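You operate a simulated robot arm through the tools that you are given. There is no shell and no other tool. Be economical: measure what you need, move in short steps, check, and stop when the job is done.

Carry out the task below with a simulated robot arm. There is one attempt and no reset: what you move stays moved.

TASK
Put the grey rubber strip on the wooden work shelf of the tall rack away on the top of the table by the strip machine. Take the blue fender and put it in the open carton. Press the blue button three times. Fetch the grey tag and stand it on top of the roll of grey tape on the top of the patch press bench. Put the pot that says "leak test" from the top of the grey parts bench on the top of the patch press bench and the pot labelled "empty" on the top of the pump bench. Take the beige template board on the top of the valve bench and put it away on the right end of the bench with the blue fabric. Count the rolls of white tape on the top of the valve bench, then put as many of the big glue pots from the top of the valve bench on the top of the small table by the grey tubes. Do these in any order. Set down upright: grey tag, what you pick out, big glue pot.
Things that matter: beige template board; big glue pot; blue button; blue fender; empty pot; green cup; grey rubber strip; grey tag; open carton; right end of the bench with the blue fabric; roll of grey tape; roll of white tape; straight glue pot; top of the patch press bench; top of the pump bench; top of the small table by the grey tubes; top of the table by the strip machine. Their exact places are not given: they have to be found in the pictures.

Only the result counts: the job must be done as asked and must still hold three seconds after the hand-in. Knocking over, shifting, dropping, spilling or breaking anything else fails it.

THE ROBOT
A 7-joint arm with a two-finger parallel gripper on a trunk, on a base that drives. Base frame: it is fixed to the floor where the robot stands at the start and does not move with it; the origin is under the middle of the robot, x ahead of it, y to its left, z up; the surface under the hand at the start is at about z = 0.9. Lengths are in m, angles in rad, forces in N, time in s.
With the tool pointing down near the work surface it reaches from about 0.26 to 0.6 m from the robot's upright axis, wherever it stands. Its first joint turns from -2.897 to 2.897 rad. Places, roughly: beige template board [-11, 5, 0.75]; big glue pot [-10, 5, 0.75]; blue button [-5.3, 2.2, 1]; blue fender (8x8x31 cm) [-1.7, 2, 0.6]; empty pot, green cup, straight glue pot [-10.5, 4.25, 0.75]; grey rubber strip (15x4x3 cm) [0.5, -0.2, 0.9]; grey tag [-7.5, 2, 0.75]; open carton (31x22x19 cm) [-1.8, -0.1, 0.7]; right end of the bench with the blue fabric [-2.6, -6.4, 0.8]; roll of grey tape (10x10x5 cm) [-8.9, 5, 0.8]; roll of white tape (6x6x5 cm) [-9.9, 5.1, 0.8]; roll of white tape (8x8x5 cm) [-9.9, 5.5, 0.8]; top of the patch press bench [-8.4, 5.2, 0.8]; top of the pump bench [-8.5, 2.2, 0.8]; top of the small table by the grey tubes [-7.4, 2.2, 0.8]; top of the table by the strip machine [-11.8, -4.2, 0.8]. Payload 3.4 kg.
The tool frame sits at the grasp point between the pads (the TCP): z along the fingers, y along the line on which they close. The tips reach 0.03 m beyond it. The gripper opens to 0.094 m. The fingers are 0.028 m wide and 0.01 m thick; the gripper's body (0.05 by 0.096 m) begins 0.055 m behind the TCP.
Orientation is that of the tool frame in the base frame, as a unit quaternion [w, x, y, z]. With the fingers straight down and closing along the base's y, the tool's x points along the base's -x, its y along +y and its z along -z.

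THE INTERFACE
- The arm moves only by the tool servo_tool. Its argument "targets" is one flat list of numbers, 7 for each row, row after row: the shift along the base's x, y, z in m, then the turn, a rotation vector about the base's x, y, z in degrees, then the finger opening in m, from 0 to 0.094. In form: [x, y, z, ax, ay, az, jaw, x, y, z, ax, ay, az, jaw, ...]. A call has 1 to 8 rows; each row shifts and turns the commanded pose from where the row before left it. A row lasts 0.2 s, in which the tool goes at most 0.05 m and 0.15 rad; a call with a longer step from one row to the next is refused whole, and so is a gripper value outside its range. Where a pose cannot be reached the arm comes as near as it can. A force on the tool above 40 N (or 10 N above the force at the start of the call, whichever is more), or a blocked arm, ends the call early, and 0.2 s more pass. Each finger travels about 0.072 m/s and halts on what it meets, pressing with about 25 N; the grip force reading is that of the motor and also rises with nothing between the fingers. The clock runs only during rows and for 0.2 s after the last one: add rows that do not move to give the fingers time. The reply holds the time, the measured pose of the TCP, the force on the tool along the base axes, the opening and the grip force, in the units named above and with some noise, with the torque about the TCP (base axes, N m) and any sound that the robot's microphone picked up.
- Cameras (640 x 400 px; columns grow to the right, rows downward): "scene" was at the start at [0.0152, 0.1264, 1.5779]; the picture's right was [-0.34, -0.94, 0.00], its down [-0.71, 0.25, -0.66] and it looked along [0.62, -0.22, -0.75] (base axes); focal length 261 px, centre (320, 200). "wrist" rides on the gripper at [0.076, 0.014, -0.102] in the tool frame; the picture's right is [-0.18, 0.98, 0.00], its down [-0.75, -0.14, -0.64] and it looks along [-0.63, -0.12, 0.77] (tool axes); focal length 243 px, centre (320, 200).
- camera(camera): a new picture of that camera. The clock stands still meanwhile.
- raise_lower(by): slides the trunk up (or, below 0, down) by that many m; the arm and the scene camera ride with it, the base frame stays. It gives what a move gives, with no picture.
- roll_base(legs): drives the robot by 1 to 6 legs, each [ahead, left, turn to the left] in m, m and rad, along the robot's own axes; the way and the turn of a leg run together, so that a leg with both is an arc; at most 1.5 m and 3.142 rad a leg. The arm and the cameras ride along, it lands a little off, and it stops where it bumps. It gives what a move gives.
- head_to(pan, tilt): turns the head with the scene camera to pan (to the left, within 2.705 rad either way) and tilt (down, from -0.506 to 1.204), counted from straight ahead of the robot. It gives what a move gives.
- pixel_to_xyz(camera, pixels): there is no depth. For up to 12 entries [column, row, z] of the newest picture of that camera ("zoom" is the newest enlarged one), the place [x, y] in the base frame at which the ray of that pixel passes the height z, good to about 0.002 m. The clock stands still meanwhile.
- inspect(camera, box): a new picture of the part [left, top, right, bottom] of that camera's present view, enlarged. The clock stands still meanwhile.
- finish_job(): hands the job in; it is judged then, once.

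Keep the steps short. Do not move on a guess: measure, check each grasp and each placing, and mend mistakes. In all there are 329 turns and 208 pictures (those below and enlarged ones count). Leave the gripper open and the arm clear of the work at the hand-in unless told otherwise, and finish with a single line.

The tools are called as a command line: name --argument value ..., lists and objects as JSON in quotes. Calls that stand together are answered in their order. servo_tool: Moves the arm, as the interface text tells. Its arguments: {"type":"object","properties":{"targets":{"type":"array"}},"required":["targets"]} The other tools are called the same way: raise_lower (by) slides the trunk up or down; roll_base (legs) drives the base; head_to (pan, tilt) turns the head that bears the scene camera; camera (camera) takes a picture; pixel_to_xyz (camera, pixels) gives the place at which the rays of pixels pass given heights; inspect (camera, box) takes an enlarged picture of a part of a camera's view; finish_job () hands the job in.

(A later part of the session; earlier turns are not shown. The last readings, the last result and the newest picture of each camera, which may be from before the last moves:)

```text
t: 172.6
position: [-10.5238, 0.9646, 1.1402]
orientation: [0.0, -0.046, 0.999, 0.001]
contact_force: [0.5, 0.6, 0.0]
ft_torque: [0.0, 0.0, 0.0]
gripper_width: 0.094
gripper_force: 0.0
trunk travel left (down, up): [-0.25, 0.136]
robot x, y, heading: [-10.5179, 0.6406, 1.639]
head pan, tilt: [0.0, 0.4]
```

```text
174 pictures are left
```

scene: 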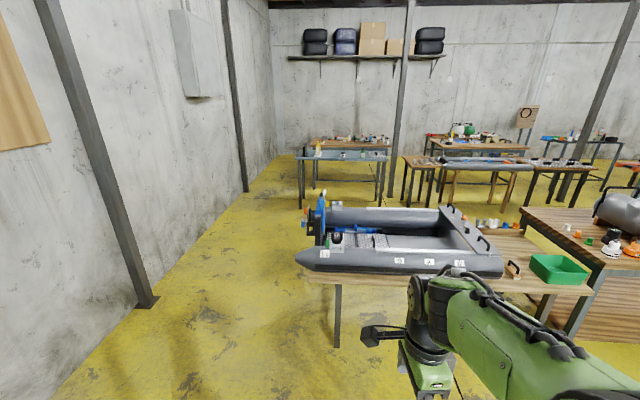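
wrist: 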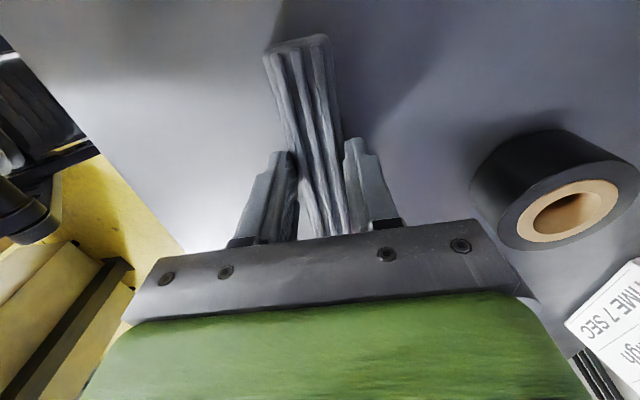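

pixel_to_xyz --camera "scene" --pixels '[[337, 347, 0], [543, 320, 0], [150, 305, 0], [303, 207, 0], [380, 207, 0], [247, 191, 0], [405, 202, 0], [525, 206, 0]]'

inspect --camera "scene" --box '[270, 110, 630, 230]'

```text
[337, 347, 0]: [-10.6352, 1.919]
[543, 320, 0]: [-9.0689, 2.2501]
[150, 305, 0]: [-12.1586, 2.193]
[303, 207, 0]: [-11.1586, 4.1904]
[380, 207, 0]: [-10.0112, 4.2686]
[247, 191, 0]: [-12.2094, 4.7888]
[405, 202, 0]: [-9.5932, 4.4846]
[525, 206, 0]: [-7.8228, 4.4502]
```

```text
1.78 times, centred on (450, 170) of scene
```

zoom: 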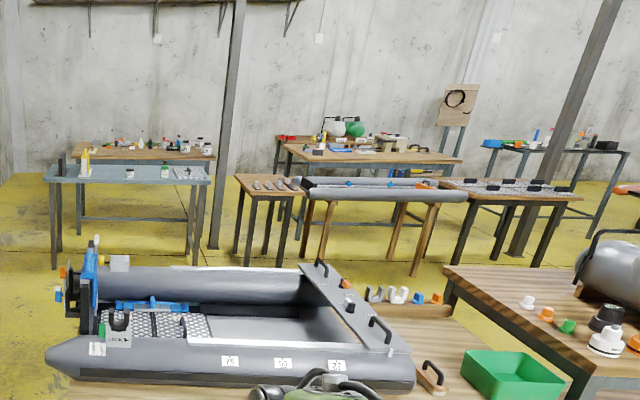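

I go left of the boat table, up the aisle at x≈-11.4, and look again.

roll_base --legs '[[0, 0.75, -0.02], [1.2, 0, 0], [1.0, 0, 0]]'

head_to --pan -0.6 --tilt 0.5

camera --camera "scene"

```text
t: 187.2
position: [-11.3787, 3.1409, 1.1399]
orientation: [0.001, -0.04, 0.999, 0.0]
contact_force: [0.6, -0.3, -0.1]
ft_torque: [0.0, 0.01, 0.01]
gripper_width: 0.0941
gripper_force: 0.0
trunk travel left (down, up): [-0.25, 0.136]
robot x, y, heading: [-11.3753, 2.8197, 1.626]
head pan, tilt: [0.0, 0.4]
```

```text
t: 188.2
position: [-11.3782, 3.1394, 1.1401]
orientation: [0.0, -0.04, 0.999, 0.0]
contact_force: [-0.2, -0.3, -0.2]
ft_torque: [-0.01, 0.03, 0.0]
gripper_width: 0.094
gripper_force: 0.1
trunk travel left (down, up): [-0.25, 0.136]
robot x, y, heading: [-11.3728, 2.8201, 1.624]
head pan, tilt: [-0.6, 0.499]
```

```text
172 pictures are left
```

scene: 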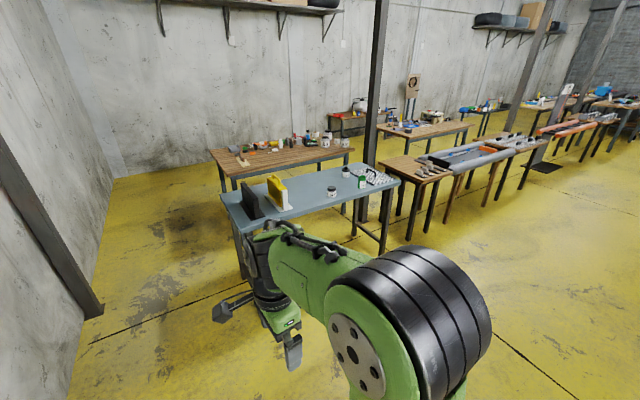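

inspect --camera "scene" --box '[200, 110, 420, 270]'

pixel_to_xyz --camera "scene" --pixels '[[221, 194, 0.75], [237, 233, 0.75], [398, 181, 0.75], [360, 165, 0.75], [210, 152, 0.75], [228, 177, 0.75], [353, 149, 0.75], [325, 137, 0.75], [381, 254, 0], [240, 275, 0], [225, 190, 0.75]]'

```text
2.50 times, centred on (310, 190) of scene
```

zoom: 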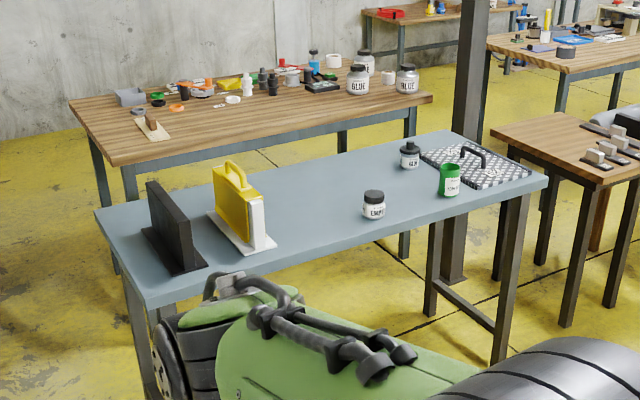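

```text
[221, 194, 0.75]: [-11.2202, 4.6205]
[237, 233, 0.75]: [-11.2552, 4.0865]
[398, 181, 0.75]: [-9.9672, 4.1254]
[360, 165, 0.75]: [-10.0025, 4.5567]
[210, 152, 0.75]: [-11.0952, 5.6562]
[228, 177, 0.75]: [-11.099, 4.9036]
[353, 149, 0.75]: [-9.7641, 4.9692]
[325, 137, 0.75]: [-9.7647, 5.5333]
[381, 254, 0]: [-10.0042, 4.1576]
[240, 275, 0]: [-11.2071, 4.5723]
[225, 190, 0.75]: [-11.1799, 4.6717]
```

The grey bench pots: "EMPTY" pot, a green cup, and another pot behind. I drive in front of the grey bench to read them.

roll_base --legs '[[0.6, 0, -0.05], [0.1, -0.85, 0]]'

head_to --pan -0.1 --tilt 0.7

camera --camera "scene"

```text
t: 195.7
position: [-10.5531, 3.8503, 1.1397]
orientation: [0.0, -0.008, 1.0, 0.0]
contact_force: [-0.7, -0.1, 0.0]
ft_torque: [0.0, 0.02, -0.02]
gripper_width: 0.094
gripper_force: 0.0
trunk travel left (down, up): [-0.25, 0.136]
robot x, y, heading: [-10.5672, 3.5253, 1.561]
head pan, tilt: [-0.6, 0.499]
```

```text
t: 196.6
position: [-10.554, 3.8492, 1.1401]
orientation: [0.0, -0.009, 1.0, 0.0]
contact_force: [-0.1, 0.7, 0.4]
ft_torque: [0.01, 0.01, -0.02]
gripper_width: 0.0936
gripper_force: 0.1
trunk travel left (down, up): [-0.25, 0.136]
robot x, y, heading: [-10.5709, 3.532, 1.562]
head pan, tilt: [-0.099, 0.7]
```

```text
170 pictures are left
```

scene: 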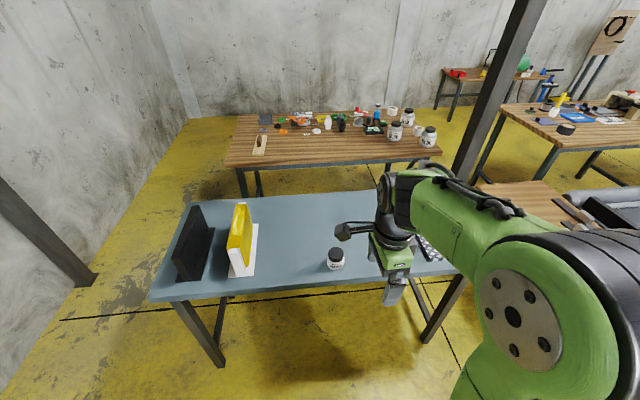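

inspect --camera "scene" --box '[220, 80, 460, 200]'

inspect --camera "scene" --box '[300, 190, 480, 300]'

camera --camera "wrist"

pixel_to_xyz --camera "scene" --pixels '[[335, 268, 0.75], [335, 250, 0.82], [200, 120, 0], [150, 303, 0.75], [458, 276, 0.75], [395, 142, 0.75], [429, 148, 0.75], [407, 125, 0.75]]'

```text
2.67 times, centred on (340, 140) of scene
```

zoom: 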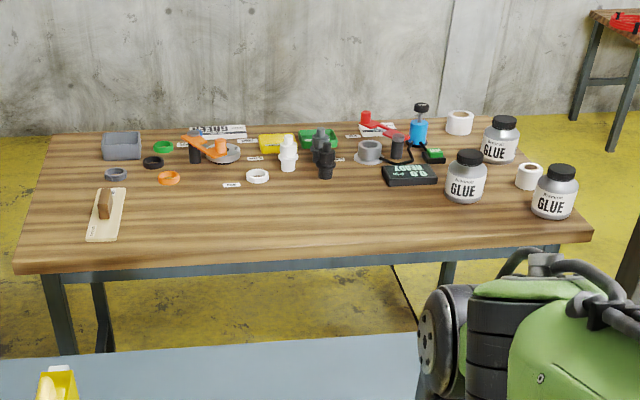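

```text
3.56 times, centred on (390, 245) of scene
```

zoom: 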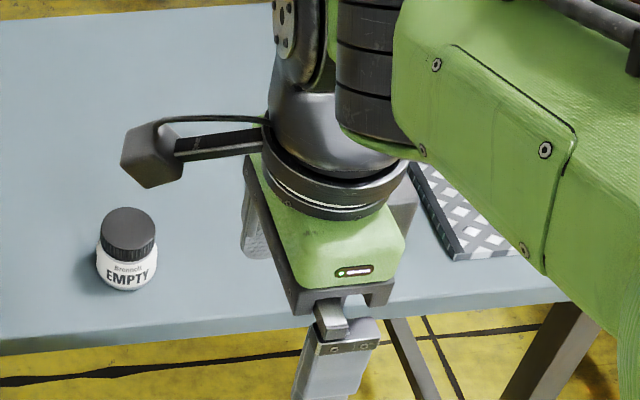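

```text
167 pictures are left
```

wrist: 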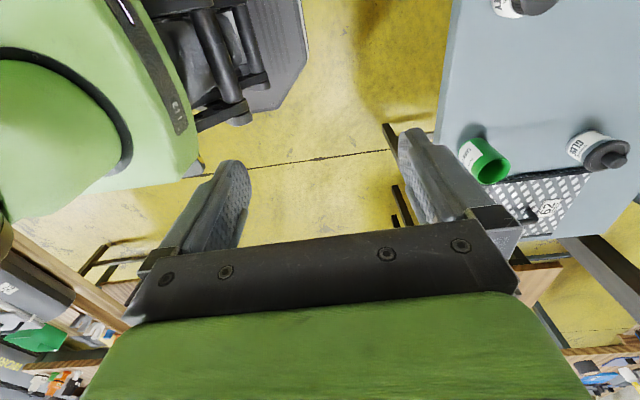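

```text
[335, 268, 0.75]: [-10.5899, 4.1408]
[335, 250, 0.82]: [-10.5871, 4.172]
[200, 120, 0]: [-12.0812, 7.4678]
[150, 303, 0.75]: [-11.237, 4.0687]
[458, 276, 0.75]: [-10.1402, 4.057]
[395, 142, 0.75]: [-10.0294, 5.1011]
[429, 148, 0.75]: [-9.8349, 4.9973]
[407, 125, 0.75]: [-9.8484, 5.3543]
```

White tape rolls: two (zoom (459,122) and (529,176)); three GLUE pots. I read the cup's label.

inspect --camera "wrist" --box '[430, 90, 640, 240]'

pixel_to_xyz --camera "wrist" --pixels '[[465, 150, 0.76], [490, 170, 0.82], [575, 150, 0.76], [605, 155, 0.82], [480, 0, 0.76], [460, 230, 0.76]]'

```text
2.67 times, centred on (535, 165) of wrist
```

zoom: 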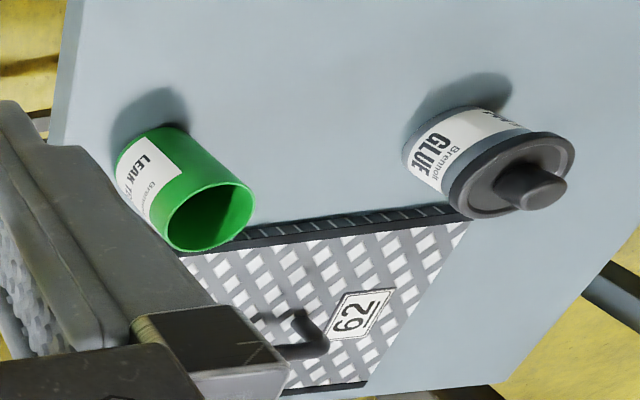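

```text
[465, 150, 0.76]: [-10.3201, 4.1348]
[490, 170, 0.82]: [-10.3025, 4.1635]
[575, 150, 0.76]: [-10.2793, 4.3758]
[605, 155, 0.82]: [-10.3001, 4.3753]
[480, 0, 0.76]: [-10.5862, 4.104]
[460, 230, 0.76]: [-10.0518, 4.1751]
```

The green cup says LEAK TEST. I move the robot in front of it.

roll_base --legs '[[0.1, -0.25, 0]]'

camera --camera "wrist"

head_to --pan -0.35 --tilt 0.8

camera --camera "scene"

```text
t: 198.5
position: [-10.3101, 3.9473, 1.1405]
orientation: [0.001, -0.008, 1.0, 0.0]
contact_force: [-0.2, 0.8, -0.6]
ft_torque: [-0.01, -0.02, 0.03]
gripper_width: 0.094
gripper_force: 0.0
trunk travel left (down, up): [-0.25, 0.136]
robot x, y, heading: [-10.3233, 3.6257, 1.559]
head pan, tilt: [-0.099, 0.7]
```

```text
165 pictures are left
```

wrist: 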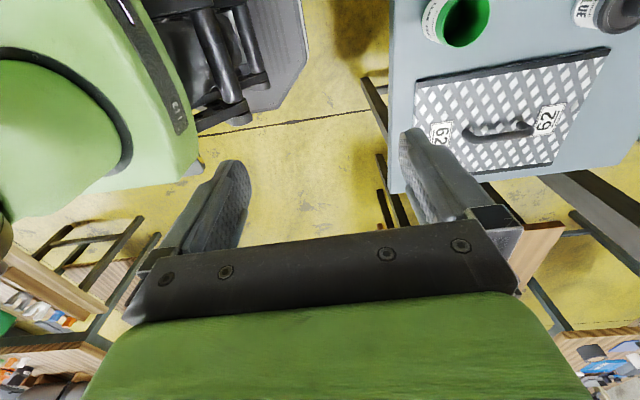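

```text
t: 199.3
position: [-10.3113, 3.9487, 1.1395]
orientation: [0.0, -0.008, 1.0, 0.001]
contact_force: [-0.1, -0.4, 0.1]
ft_torque: [0.0, 0.02, -0.02]
gripper_width: 0.094
gripper_force: 0.1
trunk travel left (down, up): [-0.25, 0.136]
robot x, y, heading: [-10.3309, 3.6283, 1.557]
head pan, tilt: [-0.351, 0.799]
```

```text
164 pictures are left
```

scene: 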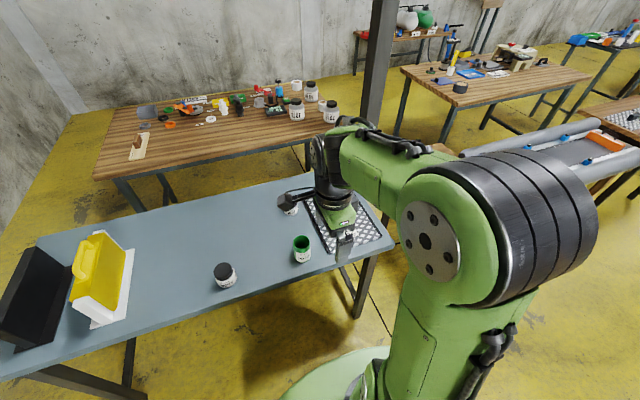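

inspect --camera "scene" --box '[200, 180, 360, 300]'

pixel_to_xyz --camera "zoom" --pixels '[[405, 250, 0.85], [405, 250, 0.87], [407, 318, 0.78], [407, 318, 0.8], [375, 250, 0.85], [437, 250, 0.85], [98, 360, 0.85], [100, 420, 0.78]]'

pixel_to_xyz --camera "wrist" --pixels '[[466, 22, 0.85], [466, 22, 0.87], [432, 18, 0.78]]'

```text
3.33 times, centred on (280, 240) of scene
```

zoom: 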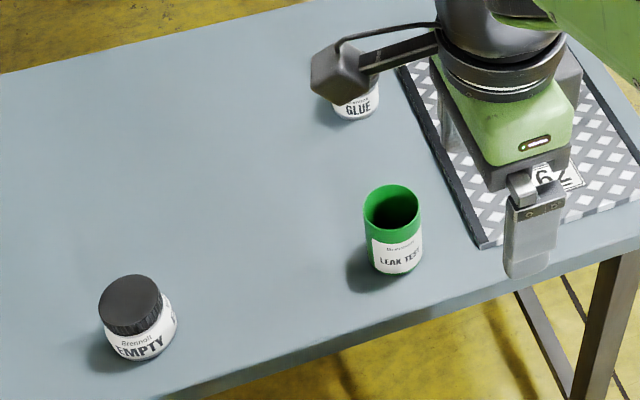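

```text
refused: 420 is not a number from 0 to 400
```

```text
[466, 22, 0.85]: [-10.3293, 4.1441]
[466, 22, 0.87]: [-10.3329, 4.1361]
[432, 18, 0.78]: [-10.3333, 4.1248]
```

pixel_to_xyz --camera "zoom" --pixels '[[391, 206, 0.85], [391, 206, 0.87], [395, 262, 0.79], [395, 262, 0.77], [364, 206, 0.86], [418, 206, 0.86], [134, 297, 0.85], [138, 345, 0.79], [100, 300, 0.85], [170, 297, 0.85]]'

```text
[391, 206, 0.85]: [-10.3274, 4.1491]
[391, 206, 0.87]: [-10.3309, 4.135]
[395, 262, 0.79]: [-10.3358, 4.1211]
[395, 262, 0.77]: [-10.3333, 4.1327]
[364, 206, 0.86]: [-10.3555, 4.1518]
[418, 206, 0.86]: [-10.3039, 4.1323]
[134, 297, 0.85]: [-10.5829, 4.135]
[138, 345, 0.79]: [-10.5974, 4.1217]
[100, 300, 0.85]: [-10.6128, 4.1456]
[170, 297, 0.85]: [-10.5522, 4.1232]
```

Cup at (-10.332,4.135), about 5.5 cm across. I go above it and lower to z≈0.99, then check.

servo_tool --targets '[-0.01, 0.045, 0, 0, 0, 0, 0.094, -0.01, 0.045, 0, 0, 0, 0, 0.094, 0, 0.048, 0, 0, 0, 0, 0.094, 0, 0.049, 0, 0, 0, 0, 0.094, 0, 0, -0.05, 0, 0, 0, 0.094, 0, 0, -0.05, 0, 0, 0, 0.094, 0, 0, -0.05, 0, 0, 0, 0.094]'

camera --camera "wrist"

pixel_to_xyz --camera "wrist" --pixels '[[320, 120, 0.86]]'

```text
t: 200.9
position: [-10.3312, 4.1328, 0.9874]
orientation: [0.0, -0.007, 1.0, 0.0]
contact_force: [-0.2, 0.2, 0.4]
ft_torque: [-0.02, -0.01, 0.0]
gripper_width: 0.094
gripper_force: 0.0
trunk travel left (down, up): [-0.25, 0.136]
robot x, y, heading: [-10.3266, 3.6266, 1.559]
head pan, tilt: [-0.351, 0.799]
```

```text
162 pictures are left
```

wrist: 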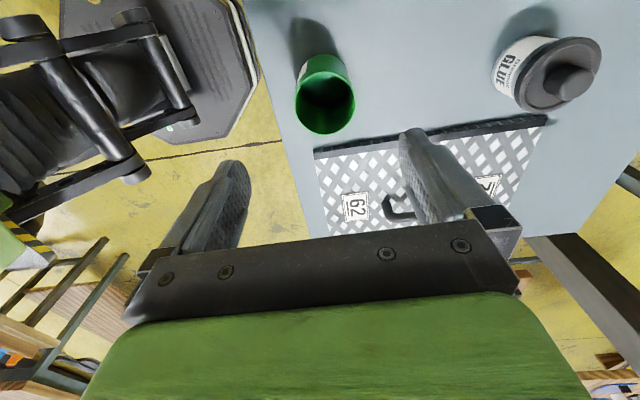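

```text
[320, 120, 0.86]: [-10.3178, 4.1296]
```

inspect --camera "wrist" --box '[260, 20, 420, 140]'

pixel_to_xyz --camera "wrist" --pixels '[[326, 105, 0.86], [326, 105, 0.85], [296, 105, 0.86], [355, 105, 0.86], [326, 133, 0.86]]'

```text
3.33 times, centred on (340, 80) of wrist
```

zoom: 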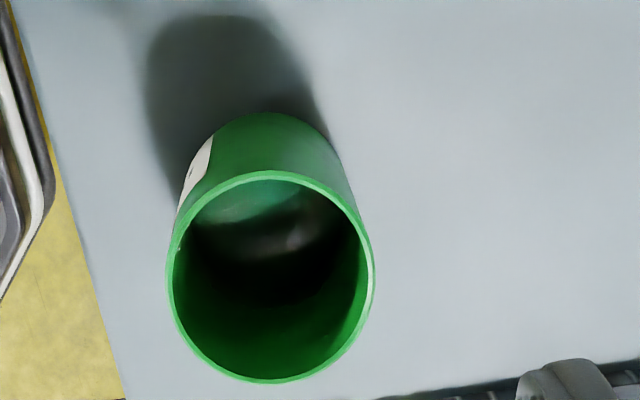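

```text
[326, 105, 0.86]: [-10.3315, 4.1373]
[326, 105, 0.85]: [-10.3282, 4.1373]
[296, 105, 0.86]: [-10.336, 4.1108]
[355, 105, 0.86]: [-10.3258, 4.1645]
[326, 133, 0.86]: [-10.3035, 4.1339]
```

Centred. Lower to z≈0.827 and close.

servo_tool --targets '[0, 0.004, -0.045, 0, 0, 0, 0.094, 0, 0, -0.05, 0, 0, 0, 0.094, 0, 0, -0.045, 0, 0, 0, 0.094, 0, 0, -0.02, 0, 0, 0, 0.094]'

servo_tool --targets '[0, 0, 0, 0, 0, 0, 0.04, 0, 0, 0, 0, 0, 0, 0.04, 0, 0, 0, 0, 0, 0, 0.04, 0, 0, 0, 0, 0, 0, 0.04]'

servo_tool --targets '[0, 0, 0.03, 0, 0, 0, 0.04, 0, 0, 0.05, 0, 0, 0, 0.04, 0, 0, 0.05, 0, 0, 0, 0.04, 0, 0, 0.05, 0, 0, 0, 0.04, 0, -0.045, 0, 0, 0, 0, 0.04, 0, -0.045, 0, 0, 0, 0, 0.04, 0, -0.045, 0, 0, 0, 0, 0.04, 0, -0.045, 0, 0, 0, 0, 0.04]'

camera --camera "wrist"

```text
t: 201.9
position: [-10.3301, 4.1388, 0.8271]
orientation: [0.0, -0.009, 1.0, 0.0]
contact_force: [-0.5, 0.0, -0.1]
ft_torque: [0.01, 0.03, 0.04]
gripper_width: 0.094
gripper_force: 0.1
trunk travel left (down, up): [-0.25, 0.136]
robot x, y, heading: [-10.3259, 3.6275, 1.561]
head pan, tilt: [-0.351, 0.799]
```

```text
t: 202.9
position: [-10.3309, 4.1396, 0.8281]
orientation: [0.0, -0.008, 1.0, 0.0]
contact_force: [-0.3, -0.5, -0.5]
ft_torque: [-0.01, 0.01, 0.05]
gripper_width: 0.0568
gripper_force: 24.7
trunk travel left (down, up): [-0.25, 0.136]
robot x, y, heading: [-10.329, 3.6272, 1.564]
head pan, tilt: [-0.351, 0.799]
```

```text
t: 204.7
position: [-10.3288, 3.9568, 1.0103]
orientation: [0.0, -0.008, 1.0, 0.0]
contact_force: [0.7, -0.4, -0.5]
ft_torque: [0.02, 0.02, -0.02]
gripper_width: 0.057
gripper_force: 25.4
trunk travel left (down, up): [-0.25, 0.136]
robot x, y, heading: [-10.3263, 3.6252, 1.559]
head pan, tilt: [-0.351, 0.799]
```

```text
160 pictures are left
```

wrist: 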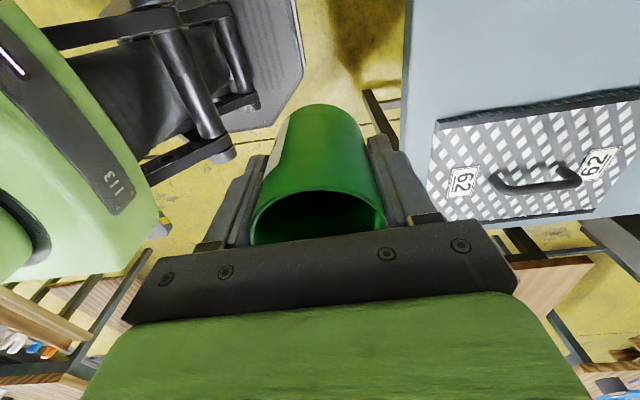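

Cup held. I look toward the patch press bench and measure a way in.

raise_lower --by 0.12

head_to --pan -0.95 --tilt 0.5

camera --camera "scene"

```text
t: 206.2
position: [-10.3279, 3.9595, 1.1318]
orientation: [0.0, -0.009, 1.0, 0.0]
contact_force: [0.3, 0.1, -0.3]
ft_torque: [0.02, 0.02, 0.02]
gripper_width: 0.0568
gripper_force: 24.9
trunk travel left (down, up): [-0.37, 0.016]
robot x, y, heading: [-10.3289, 3.6234, 1.561]
head pan, tilt: [-0.351, 0.799]
```

```text
t: 207.2
position: [-10.3275, 3.9588, 1.1324]
orientation: [0.0, -0.008, 1.0, 0.0]
contact_force: [0.4, -0.8, -1.0]
ft_torque: [0.01, -0.03, -0.01]
gripper_width: 0.0571
gripper_force: 24.7
trunk travel left (down, up): [-0.37, 0.016]
robot x, y, heading: [-10.3303, 3.6223, 1.563]
head pan, tilt: [-0.949, 0.499]
```

```text
159 pictures are left
```

scene: 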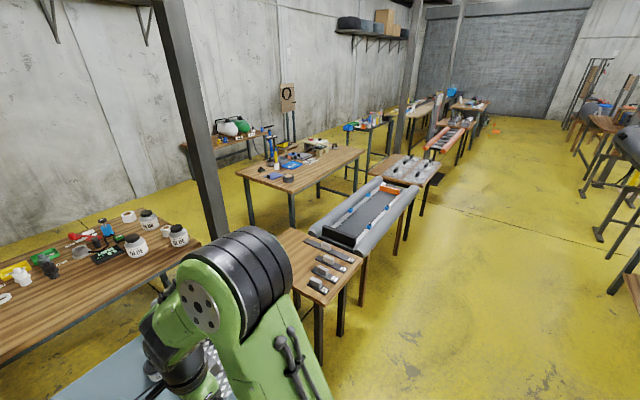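

pixel_to_xyz --camera "scene" --pixels '[[236, 173, 0.77], [291, 192, 0.77], [360, 151, 0.77], [300, 140, 0.77], [218, 243, 0], [276, 232, 0.77], [325, 305, 0.77], [363, 262, 0.77], [376, 180, 0.77], [382, 212, 0.77], [447, 165, 0.77], [252, 225, 0]]'

inspect --camera "scene" --box '[170, 90, 450, 290]'

```text
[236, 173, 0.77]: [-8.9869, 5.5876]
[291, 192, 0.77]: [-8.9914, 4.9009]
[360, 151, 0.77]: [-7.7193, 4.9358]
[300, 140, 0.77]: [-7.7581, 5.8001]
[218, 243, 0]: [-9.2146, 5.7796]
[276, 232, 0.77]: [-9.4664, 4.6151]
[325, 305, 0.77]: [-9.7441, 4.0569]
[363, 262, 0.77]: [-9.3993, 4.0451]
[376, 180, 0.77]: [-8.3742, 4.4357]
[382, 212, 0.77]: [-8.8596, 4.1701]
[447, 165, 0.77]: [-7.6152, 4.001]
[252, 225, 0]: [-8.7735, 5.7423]
```

```text
2.00 times, centred on (310, 190) of scene
```

zoom: 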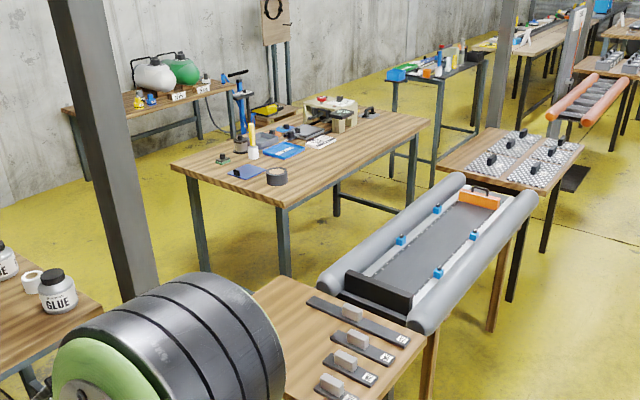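

The patch bench spans x −8.99..−7.73, y 4.9..5.6, and a front row blocks it. There's an aisle on the left (x≈-11.72) leading behind. I go there and look.

roll_base --legs '[[-0.25, 0, 0], [0, 1.39, 0], [1.4, 0, 0]]'

head_to --pan -0.7 --tilt 0.5

camera --camera "scene"

```text
t: 222.2
position: [-11.7605, 5.1265, 1.1311]
orientation: [0.0, -0.018, 1.0, -0.001]
contact_force: [0.6, 0.5, -0.5]
ft_torque: [0.02, 0.0, 0.03]
gripper_width: 0.0569
gripper_force: 24.6
trunk travel left (down, up): [-0.37, 0.016]
robot x, y, heading: [-11.7497, 4.7975, 1.582]
head pan, tilt: [-0.949, 0.499]
```

```text
t: 223.0
position: [-11.7598, 5.126, 1.1319]
orientation: [-0.001, -0.018, 1.0, 0.001]
contact_force: [-0.7, -0.3, -0.9]
ft_torque: [0.03, -0.04, 0.02]
gripper_width: 0.0567
gripper_force: 25.6
trunk travel left (down, up): [-0.37, 0.016]
robot x, y, heading: [-11.753, 4.7972, 1.578]
head pan, tilt: [-0.7, 0.499]
```

```text
157 pictures are left
```

scene: 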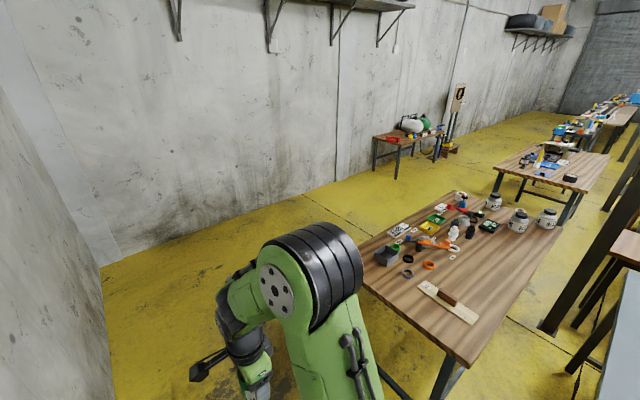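

Wide aisle behind. I drive to about (-9.7,6.2) facing +x.

roll_base --legs '[[1.4, 0, 0], [0, 0, -1.58], [1.5, 0, 0], [0.6, 0, 0]]'

head_to --pan -0.7 --tilt 0.65

camera --camera "scene"

```text
t: 243.9
position: [-9.3563, 6.1279, 1.1312]
orientation: [0.0, 0.708, 0.706, 0.0]
contact_force: [0.9, 0.1, -1.1]
ft_torque: [-0.03, -0.01, 0.02]
gripper_width: 0.0566
gripper_force: 24.8
trunk travel left (down, up): [-0.37, 0.016]
robot x, y, heading: [-9.6901, 6.1356, -0.025]
head pan, tilt: [-0.7, 0.499]
```

```text
t: 244.6
position: [-9.356, 6.1288, 1.1311]
orientation: [0.001, 0.708, 0.706, 0.0]
contact_force: [0.3, -0.3, -1.2]
ft_torque: [0.0, 0.01, 0.03]
gripper_width: 0.0566
gripper_force: 25.3
trunk travel left (down, up): [-0.37, 0.016]
robot x, y, heading: [-9.6875, 6.1305, -0.027]
head pan, tilt: [-0.7, 0.649]
```

```text
156 pictures are left
```

scene: 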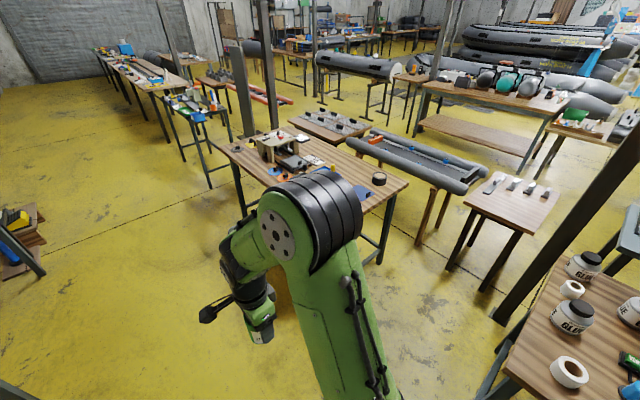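

I check how wide the robot's own base is, looking down at the side.

head_to --pan 1.8 --tilt 1.2

camera --camera "scene"

pixel_to_xyz --camera "scene" --pixels '[[320, 200, 0.3], [320, 300, 0.3], [320, 350, 0.3], [320, 390, 0.3], [320, 300, 0], [320, 350, 0]]'

```text
t: 246.9
position: [-9.3572, 6.1286, 1.1318]
orientation: [0.0, 0.708, 0.706, 0.0]
contact_force: [0.9, 0.3, -1.1]
ft_torque: [-0.01, 0.02, -0.04]
gripper_width: 0.0567
gripper_force: 24.8
trunk travel left (down, up): [-0.37, 0.016]
robot x, y, heading: [-9.6872, 6.136, -0.03]
head pan, tilt: [1.799, 1.201]
```

```text
155 pictures are left
```

scene: 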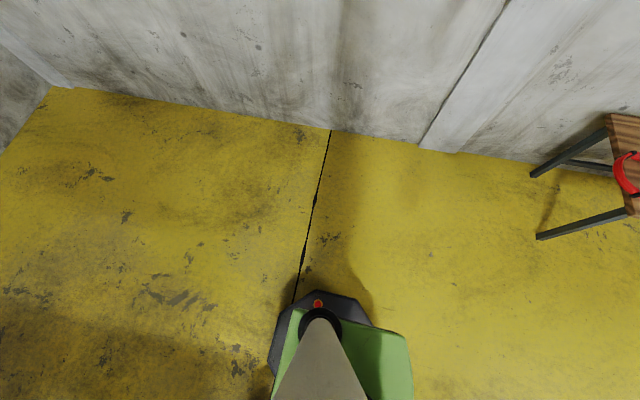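

```text
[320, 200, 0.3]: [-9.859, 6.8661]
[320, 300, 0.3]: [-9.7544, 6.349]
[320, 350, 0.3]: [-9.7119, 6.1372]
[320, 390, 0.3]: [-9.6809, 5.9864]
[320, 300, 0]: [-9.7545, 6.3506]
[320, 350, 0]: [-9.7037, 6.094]
```

Base reaches ~0.25 m. The gap between the valve bench (x -9.76) and patch bench (-8.99) takes it. I enter at x≈-9.39.

roll_base --legs '[[0.3, 0, 0.03], [0, -0.72, 0]]'

head_to --pan 0.35 --tilt 0.85

camera --camera "scene"

camera --camera "wrist"

```text
t: 252.5
position: [-9.0469, 5.4162, 1.133]
orientation: [0.0, 0.69, 0.724, 0.0]
contact_force: [0.1, -0.2, -1.0]
ft_torque: [0.0, -0.01, -0.03]
gripper_width: 0.0567
gripper_force: 25.1
trunk travel left (down, up): [-0.37, 0.016]
robot x, y, heading: [-9.3782, 5.4038, 0.021]
head pan, tilt: [1.799, 1.201]
```

```text
t: 254.0
position: [-9.0468, 5.4185, 1.1318]
orientation: [0.0, 0.69, 0.724, 0.0]
contact_force: [-0.5, -0.3, -0.5]
ft_torque: [0.02, -0.02, -0.02]
gripper_width: 0.0568
gripper_force: 24.9
trunk travel left (down, up): [-0.37, 0.016]
robot x, y, heading: [-9.3786, 5.4056, 0.021]
head pan, tilt: [0.351, 0.85]
```

```text
154 pictures are left
```

scene: 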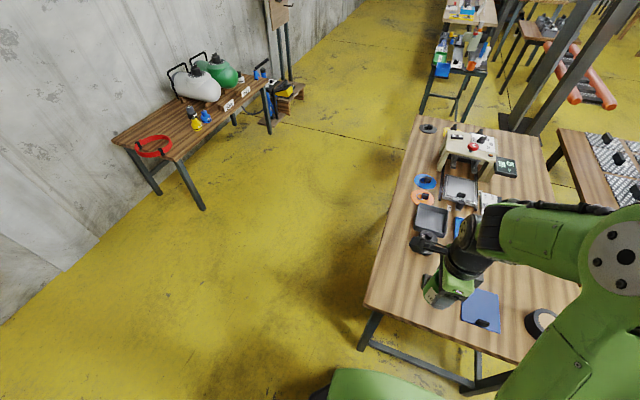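

```text
153 pictures are left
```

wrist: 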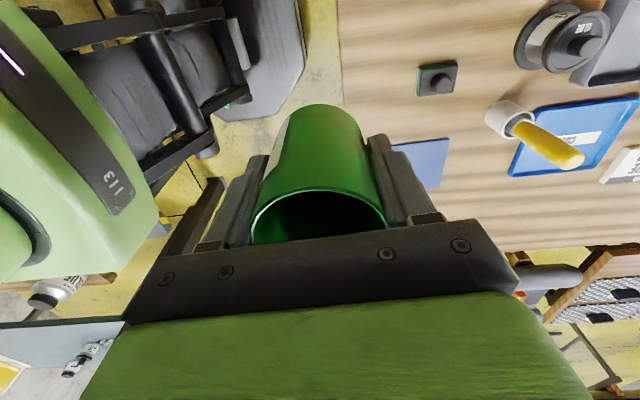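

pixel_to_xyz --camera "wrist" --pixels '[[385, 45, 0.78], [340, 60, 0.78], [437, 78, 0.78], [420, 160, 0.78], [375, 110, 0.78], [555, 40, 0.8]]'

pixel_to_xyz --camera "scene" --pixels '[[366, 307, 0.78], [400, 280, 0.78], [418, 115, 0.78], [425, 250, 0.8], [395, 255, 0.78], [405, 225, 0.78], [540, 322, 0.8]]'

inspect --camera "scene" --box '[350, 100, 590, 370]'

```text
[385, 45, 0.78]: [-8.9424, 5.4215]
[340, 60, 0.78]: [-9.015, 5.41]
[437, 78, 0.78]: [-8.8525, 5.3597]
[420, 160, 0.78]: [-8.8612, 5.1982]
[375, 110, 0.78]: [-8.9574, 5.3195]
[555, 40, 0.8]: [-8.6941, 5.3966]
```

```text
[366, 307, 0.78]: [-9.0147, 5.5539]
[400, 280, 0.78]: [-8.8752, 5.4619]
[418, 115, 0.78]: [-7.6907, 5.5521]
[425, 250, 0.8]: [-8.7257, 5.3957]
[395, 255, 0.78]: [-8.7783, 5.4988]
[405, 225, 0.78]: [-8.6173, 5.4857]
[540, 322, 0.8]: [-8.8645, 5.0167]
```

```text
1.48 times, centred on (470, 235) of scene
```

zoom: 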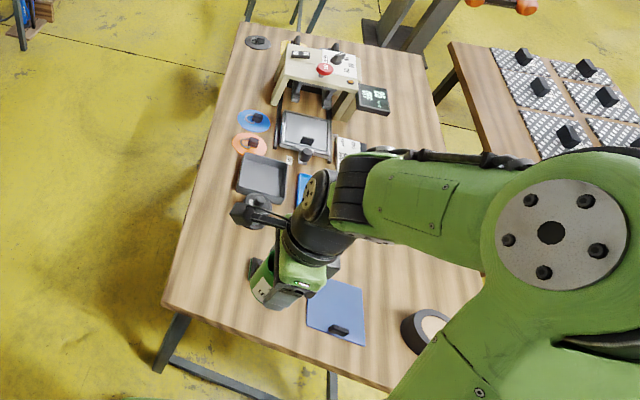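

Spot (-8.91,5.46) is free. I move there and lower until contact.

servo_tool --targets '[0.045, 0.015, 0, 0, 0, 0, 0.04, 0.045, 0.015, 0, 0, 0, 0, 0.04, 0.047, 0.012, 0, 0, 0, 0, 0.04, 0, 0, -0.05, 0, 0, 0, 0.04, 0, 0, -0.05, 0, 0, 0, 0.04, 0, 0, -0.05, 0, 0, 0, 0.04, 0, 0, -0.05, 0, 0, 0, 0.04, 0, 0, -0.04, 0, 0, 0, 0.04]'

servo_tool --targets '[0, 0, -0.02, 0, 0, 0, 0.04, 0, 0, -0.015, 0, 0, 0, 0.04, 0, 0, -0.01, 0, 0, 0, 0.04, 0, 0, -0.01, 0, 0, 0, 0.04, 0, 0, -0.01, 0, 0, 0, 0.04]'

camera --camera "wrist"

```text
t: 255.8
position: [-8.9101, 5.4581, 0.889]
orientation: [-0.001, 0.69, 0.724, 0.0]
contact_force: [0.3, 0.7, -0.2]
ft_torque: [0.0, -0.02, 0.01]
gripper_width: 0.0566
gripper_force: 24.9
trunk travel left (down, up): [-0.37, 0.016]
robot x, y, heading: [-9.3757, 5.4039, 0.019]
head pan, tilt: [0.351, 0.85]
```

```text
t: 257.0
position: [-8.91, 5.4595, 0.8339]
orientation: [0.001, 0.69, 0.724, 0.0]
contact_force: [-9.1, -1.1, 22.8]
ft_torque: [-0.07, 0.4, 0.04]
gripper_width: 0.057
gripper_force: 25.1
trunk travel left (down, up): [-0.37, 0.016]
robot x, y, heading: [-9.3792, 5.4104, 0.018]
head pan, tilt: [0.351, 0.85]
stopped in row 5: the force on the tool passed its limit at 75 N (the readings are from after the stop); the commanded pose is now the measured one
```

```text
151 pictures are left
```

wrist: 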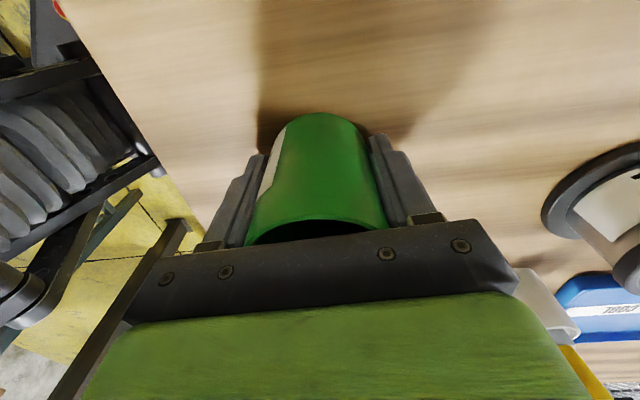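

Cup on the bench. Open and lift straight up.

servo_tool --targets '[0, 0, 0.002, 0, 0, 0, 0.06, 0, 0, 0, 0, 0, 0, 0.094, 0, 0, 0, 0, 0, 0, 0.094, 0, 0, 0.045, 0, 0, 0, 0.094, 0, 0, 0.05, 0, 0, 0, 0.094, 0, 0, 0.05, 0, 0, 0, 0.094, 0, 0, 0.05, 0, 0, 0, 0.094, 0, 0, 0.05, 0, 0, 0, 0.094]'

servo_tool --targets '[-0.045, -0.015, 0.01, 0, 0, 0, 0.094, -0.045, -0.015, 0.01, 0, 0, 0, 0.094, -0.045, -0.015, 0.01, 0, 0, 0, 0.094]'

camera --camera "wrist"

```text
t: 258.8
position: [-8.9117, 5.4615, 1.0776]
orientation: [0.001, 0.69, 0.724, 0.0]
contact_force: [0.9, -0.1, -0.1]
ft_torque: [0.02, -0.02, 0.02]
gripper_width: 0.094
gripper_force: 0.0
trunk travel left (down, up): [-0.37, 0.016]
robot x, y, heading: [-9.3818, 5.4047, 0.022]
head pan, tilt: [0.351, 0.85]
```

```text
t: 259.6
position: [-9.0471, 5.4137, 1.1105]
orientation: [0.001, 0.69, 0.724, 0.002]
contact_force: [-0.9, 0.7, 0.2]
ft_torque: [0.01, -0.04, 0.0]
gripper_width: 0.0941
gripper_force: 0.1
trunk travel left (down, up): [-0.37, 0.016]
robot x, y, heading: [-9.3771, 5.4064, 0.018]
head pan, tilt: [0.351, 0.85]
```

```text
150 pictures are left
```

wrist: 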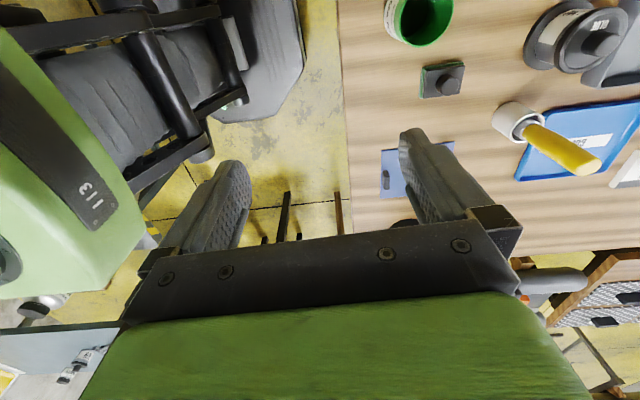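

Cup stands. I turn around to face the valve bench's right end.

roll_base --legs '[[0, 0, 1.6], [0, 0, 1.52]]'

head_to --pan 0.2 --tilt 0.9

camera --camera "scene"

camera --camera "wrist"

```text
t: 267.6
position: [-9.7114, 5.4126, 1.1084]
orientation: [0.0, 0.709, -0.705, 0.0]
contact_force: [0.1, 0.6, -0.3]
ft_torque: [0.03, 0.02, 0.03]
gripper_width: 0.0941
gripper_force: 0.0
trunk travel left (down, up): [-0.37, 0.016]
robot x, y, heading: [-9.3788, 5.4088, 3.121]
head pan, tilt: [0.351, 0.85]
```

```text
t: 268.3
position: [-9.7107, 5.4129, 1.1091]
orientation: [0.0, 0.708, -0.706, -0.001]
contact_force: [0.1, 0.6, -0.8]
ft_torque: [0.02, 0.01, -0.03]
gripper_width: 0.0941
gripper_force: 0.1
trunk travel left (down, up): [-0.37, 0.016]
robot x, y, heading: [-9.3784, 5.4072, 3.123]
head pan, tilt: [0.201, 0.901]
```

```text
149 pictures are left
```

scene: 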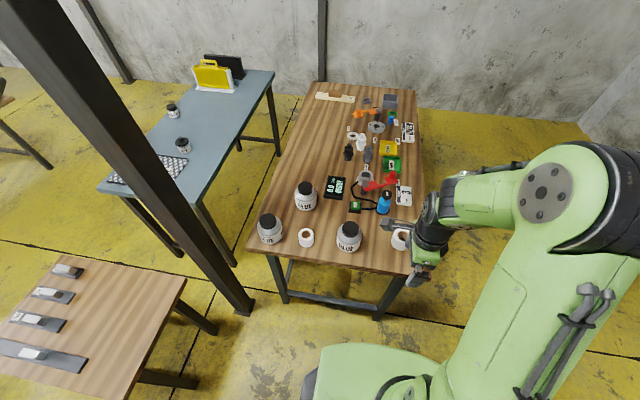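

```text
148 pictures are left
```

wrist: 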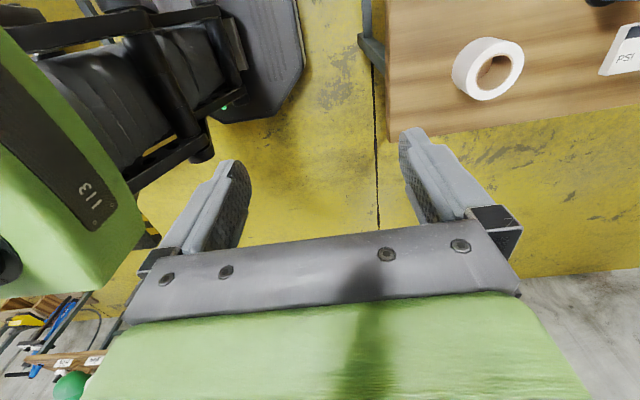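

inspect --camera "scene" --box '[240, 80, 440, 205]'

inspect --camera "scene" --box '[240, 170, 420, 282]'

pixel_to_xyz --camera "zoom" --pixels '[[388, 203, 0.88], [388, 270, 0.79], [388, 270, 0.81], [108, 175, 0.88], [108, 250, 0.79], [235, 60, 0.88], [235, 120, 0.79], [350, 203, 0.88], [426, 203, 0.88]]'

```text
3.20 times, centred on (340, 142) of scene
```

zoom: 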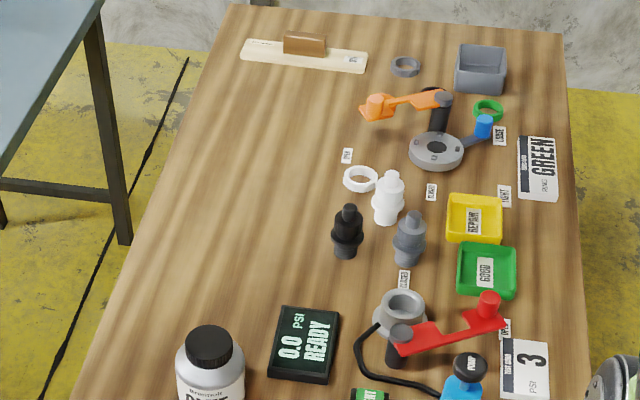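

```text
3.56 times, centred on (330, 226) of scene
```

zoom: 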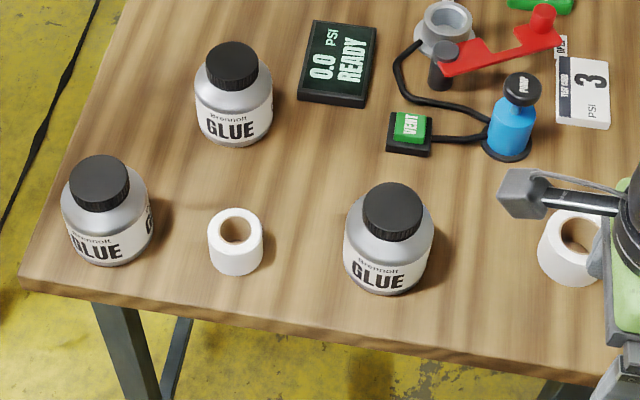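

```text
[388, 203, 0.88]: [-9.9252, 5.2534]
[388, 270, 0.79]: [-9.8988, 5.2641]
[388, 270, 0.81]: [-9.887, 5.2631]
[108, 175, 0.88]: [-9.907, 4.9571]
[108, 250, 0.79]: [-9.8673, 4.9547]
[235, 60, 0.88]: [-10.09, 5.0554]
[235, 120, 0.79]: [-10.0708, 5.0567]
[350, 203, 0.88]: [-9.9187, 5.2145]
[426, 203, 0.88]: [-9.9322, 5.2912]
```

Count confirmed: two white tape rolls → two big glue pots. I go above the pot at (-9.90,5.26).

servo_tool --targets '[-0.038, -0.031, 0, 0, 0, 0, 0.094, -0.038, -0.031, 0, 0, 0, 0, 0.094, -0.038, -0.031, 0, 0, 0, 0, 0.094, -0.038, -0.03, 0, 0, 0, 0, 0.094, -0.042, -0.026, 0, 0, 0, 0, 0.094]'

camera --camera "wrist"

inspect --camera "scene" --box '[260, 160, 440, 280]'

```text
t: 269.5
position: [-9.908, 5.2614, 1.1064]
orientation: [-0.001, 0.708, -0.706, -0.001]
contact_force: [-0.1, -0.7, 0.4]
ft_torque: [0.02, -0.04, 0.03]
gripper_width: 0.0939
gripper_force: 0.1
trunk travel left (down, up): [-0.37, 0.016]
robot x, y, heading: [-9.3819, 5.405, 3.122]
head pan, tilt: [0.201, 0.901]
```

```text
145 pictures are left
```

wrist: 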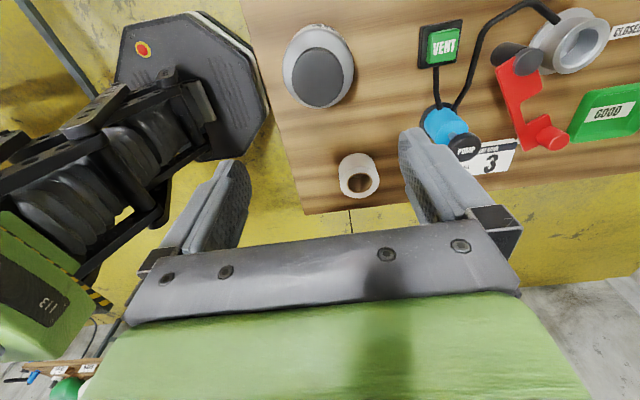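

```text
3.33 times, centred on (350, 220) of scene
```

zoom: 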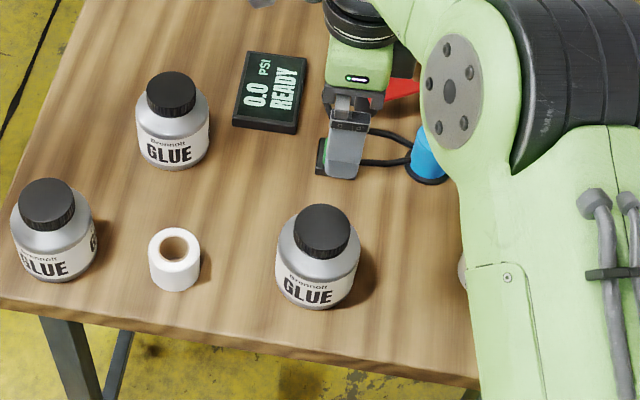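

pixel_to_xyz --camera "zoom" --pixels '[[327, 227, 0.86], [327, 227, 0.88], [327, 227, 0.9], [327, 227, 0.92], [295, 227, 0.9], [359, 227, 0.9]]'

pixel_to_xyz --camera "wrist" --pixels '[[318, 78, 0.86], [318, 78, 0.88], [318, 78, 0.9], [318, 78, 0.92], [294, 78, 0.9], [343, 78, 0.9]]'

```text
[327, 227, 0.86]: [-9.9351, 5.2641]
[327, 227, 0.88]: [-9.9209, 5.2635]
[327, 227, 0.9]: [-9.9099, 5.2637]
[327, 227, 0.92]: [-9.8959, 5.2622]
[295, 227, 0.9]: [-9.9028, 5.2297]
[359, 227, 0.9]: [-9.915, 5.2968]
```

```text
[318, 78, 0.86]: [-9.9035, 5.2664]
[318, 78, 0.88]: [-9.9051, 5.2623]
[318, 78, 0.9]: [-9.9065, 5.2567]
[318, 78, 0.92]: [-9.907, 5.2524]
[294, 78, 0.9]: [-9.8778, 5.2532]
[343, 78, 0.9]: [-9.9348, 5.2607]
```

Lid top is at z≈0.90, centre (-9.907,5.262). I lower to z≈0.905 and grip the lid.

servo_tool --targets '[0, 0, -0.05, 0, 0, 0, 0.094, 0, 0, -0.05, 0, 0, 0, 0.094, 0, 0, -0.05, 0, 0, 0, 0.094, 0, 0, -0.035, 0, 0, 0, 0.094, 0, 0, -0.015, 0, 0, 0, 0.094]'

camera --camera "wrist"

inspect --camera "scene" --box '[300, 180, 420, 260]'

```text
t: 270.7
position: [-9.905, 5.2662, 0.9075]
orientation: [0.001, 0.709, -0.705, 0.0]
contact_force: [-0.1, -0.9, -0.8]
ft_torque: [0.0, 0.02, -0.02]
gripper_width: 0.0939
gripper_force: 0.0
trunk travel left (down, up): [-0.37, 0.016]
robot x, y, heading: [-9.3783, 5.4083, 3.119]
head pan, tilt: [0.201, 0.901]
```

```text
143 pictures are left
```

wrist: 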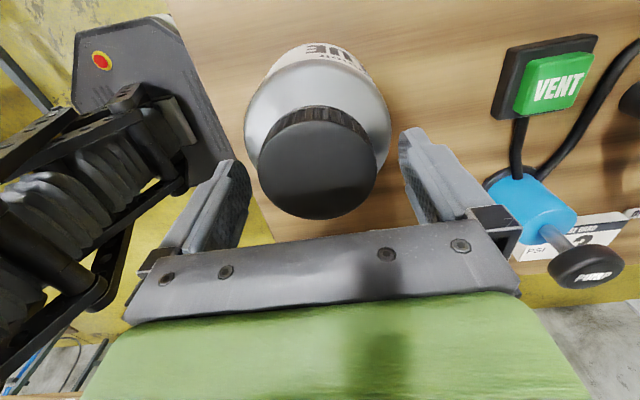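

```text
5.00 times, centred on (360, 220) of scene
```

zoom: 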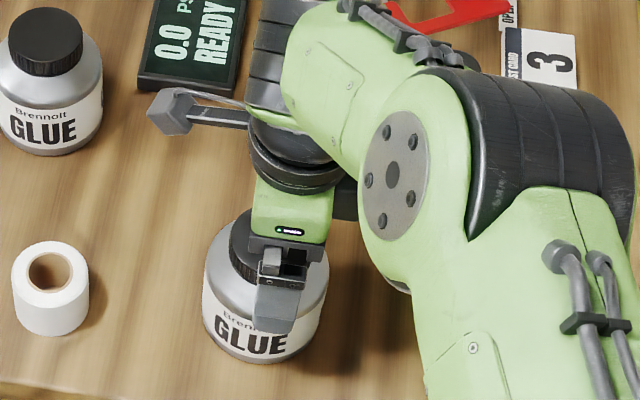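

pixel_to_xyz --camera "wrist" --pixels '[[318, 165, 0.9], [318, 165, 0.89], [258, 170, 0.9], [377, 160, 0.9], [318, 219, 0.9], [318, 122, 0.9], [318, 110, 0.87], [245, 130, 0.86], [390, 120, 0.86]]'

```text
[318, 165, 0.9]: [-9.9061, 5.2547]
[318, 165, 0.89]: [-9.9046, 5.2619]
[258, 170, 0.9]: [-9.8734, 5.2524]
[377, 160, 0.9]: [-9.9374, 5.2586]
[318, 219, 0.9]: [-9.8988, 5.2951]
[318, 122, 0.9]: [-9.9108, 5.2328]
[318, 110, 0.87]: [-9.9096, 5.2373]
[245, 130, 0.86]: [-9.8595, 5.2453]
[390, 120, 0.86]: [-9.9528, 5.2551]
```

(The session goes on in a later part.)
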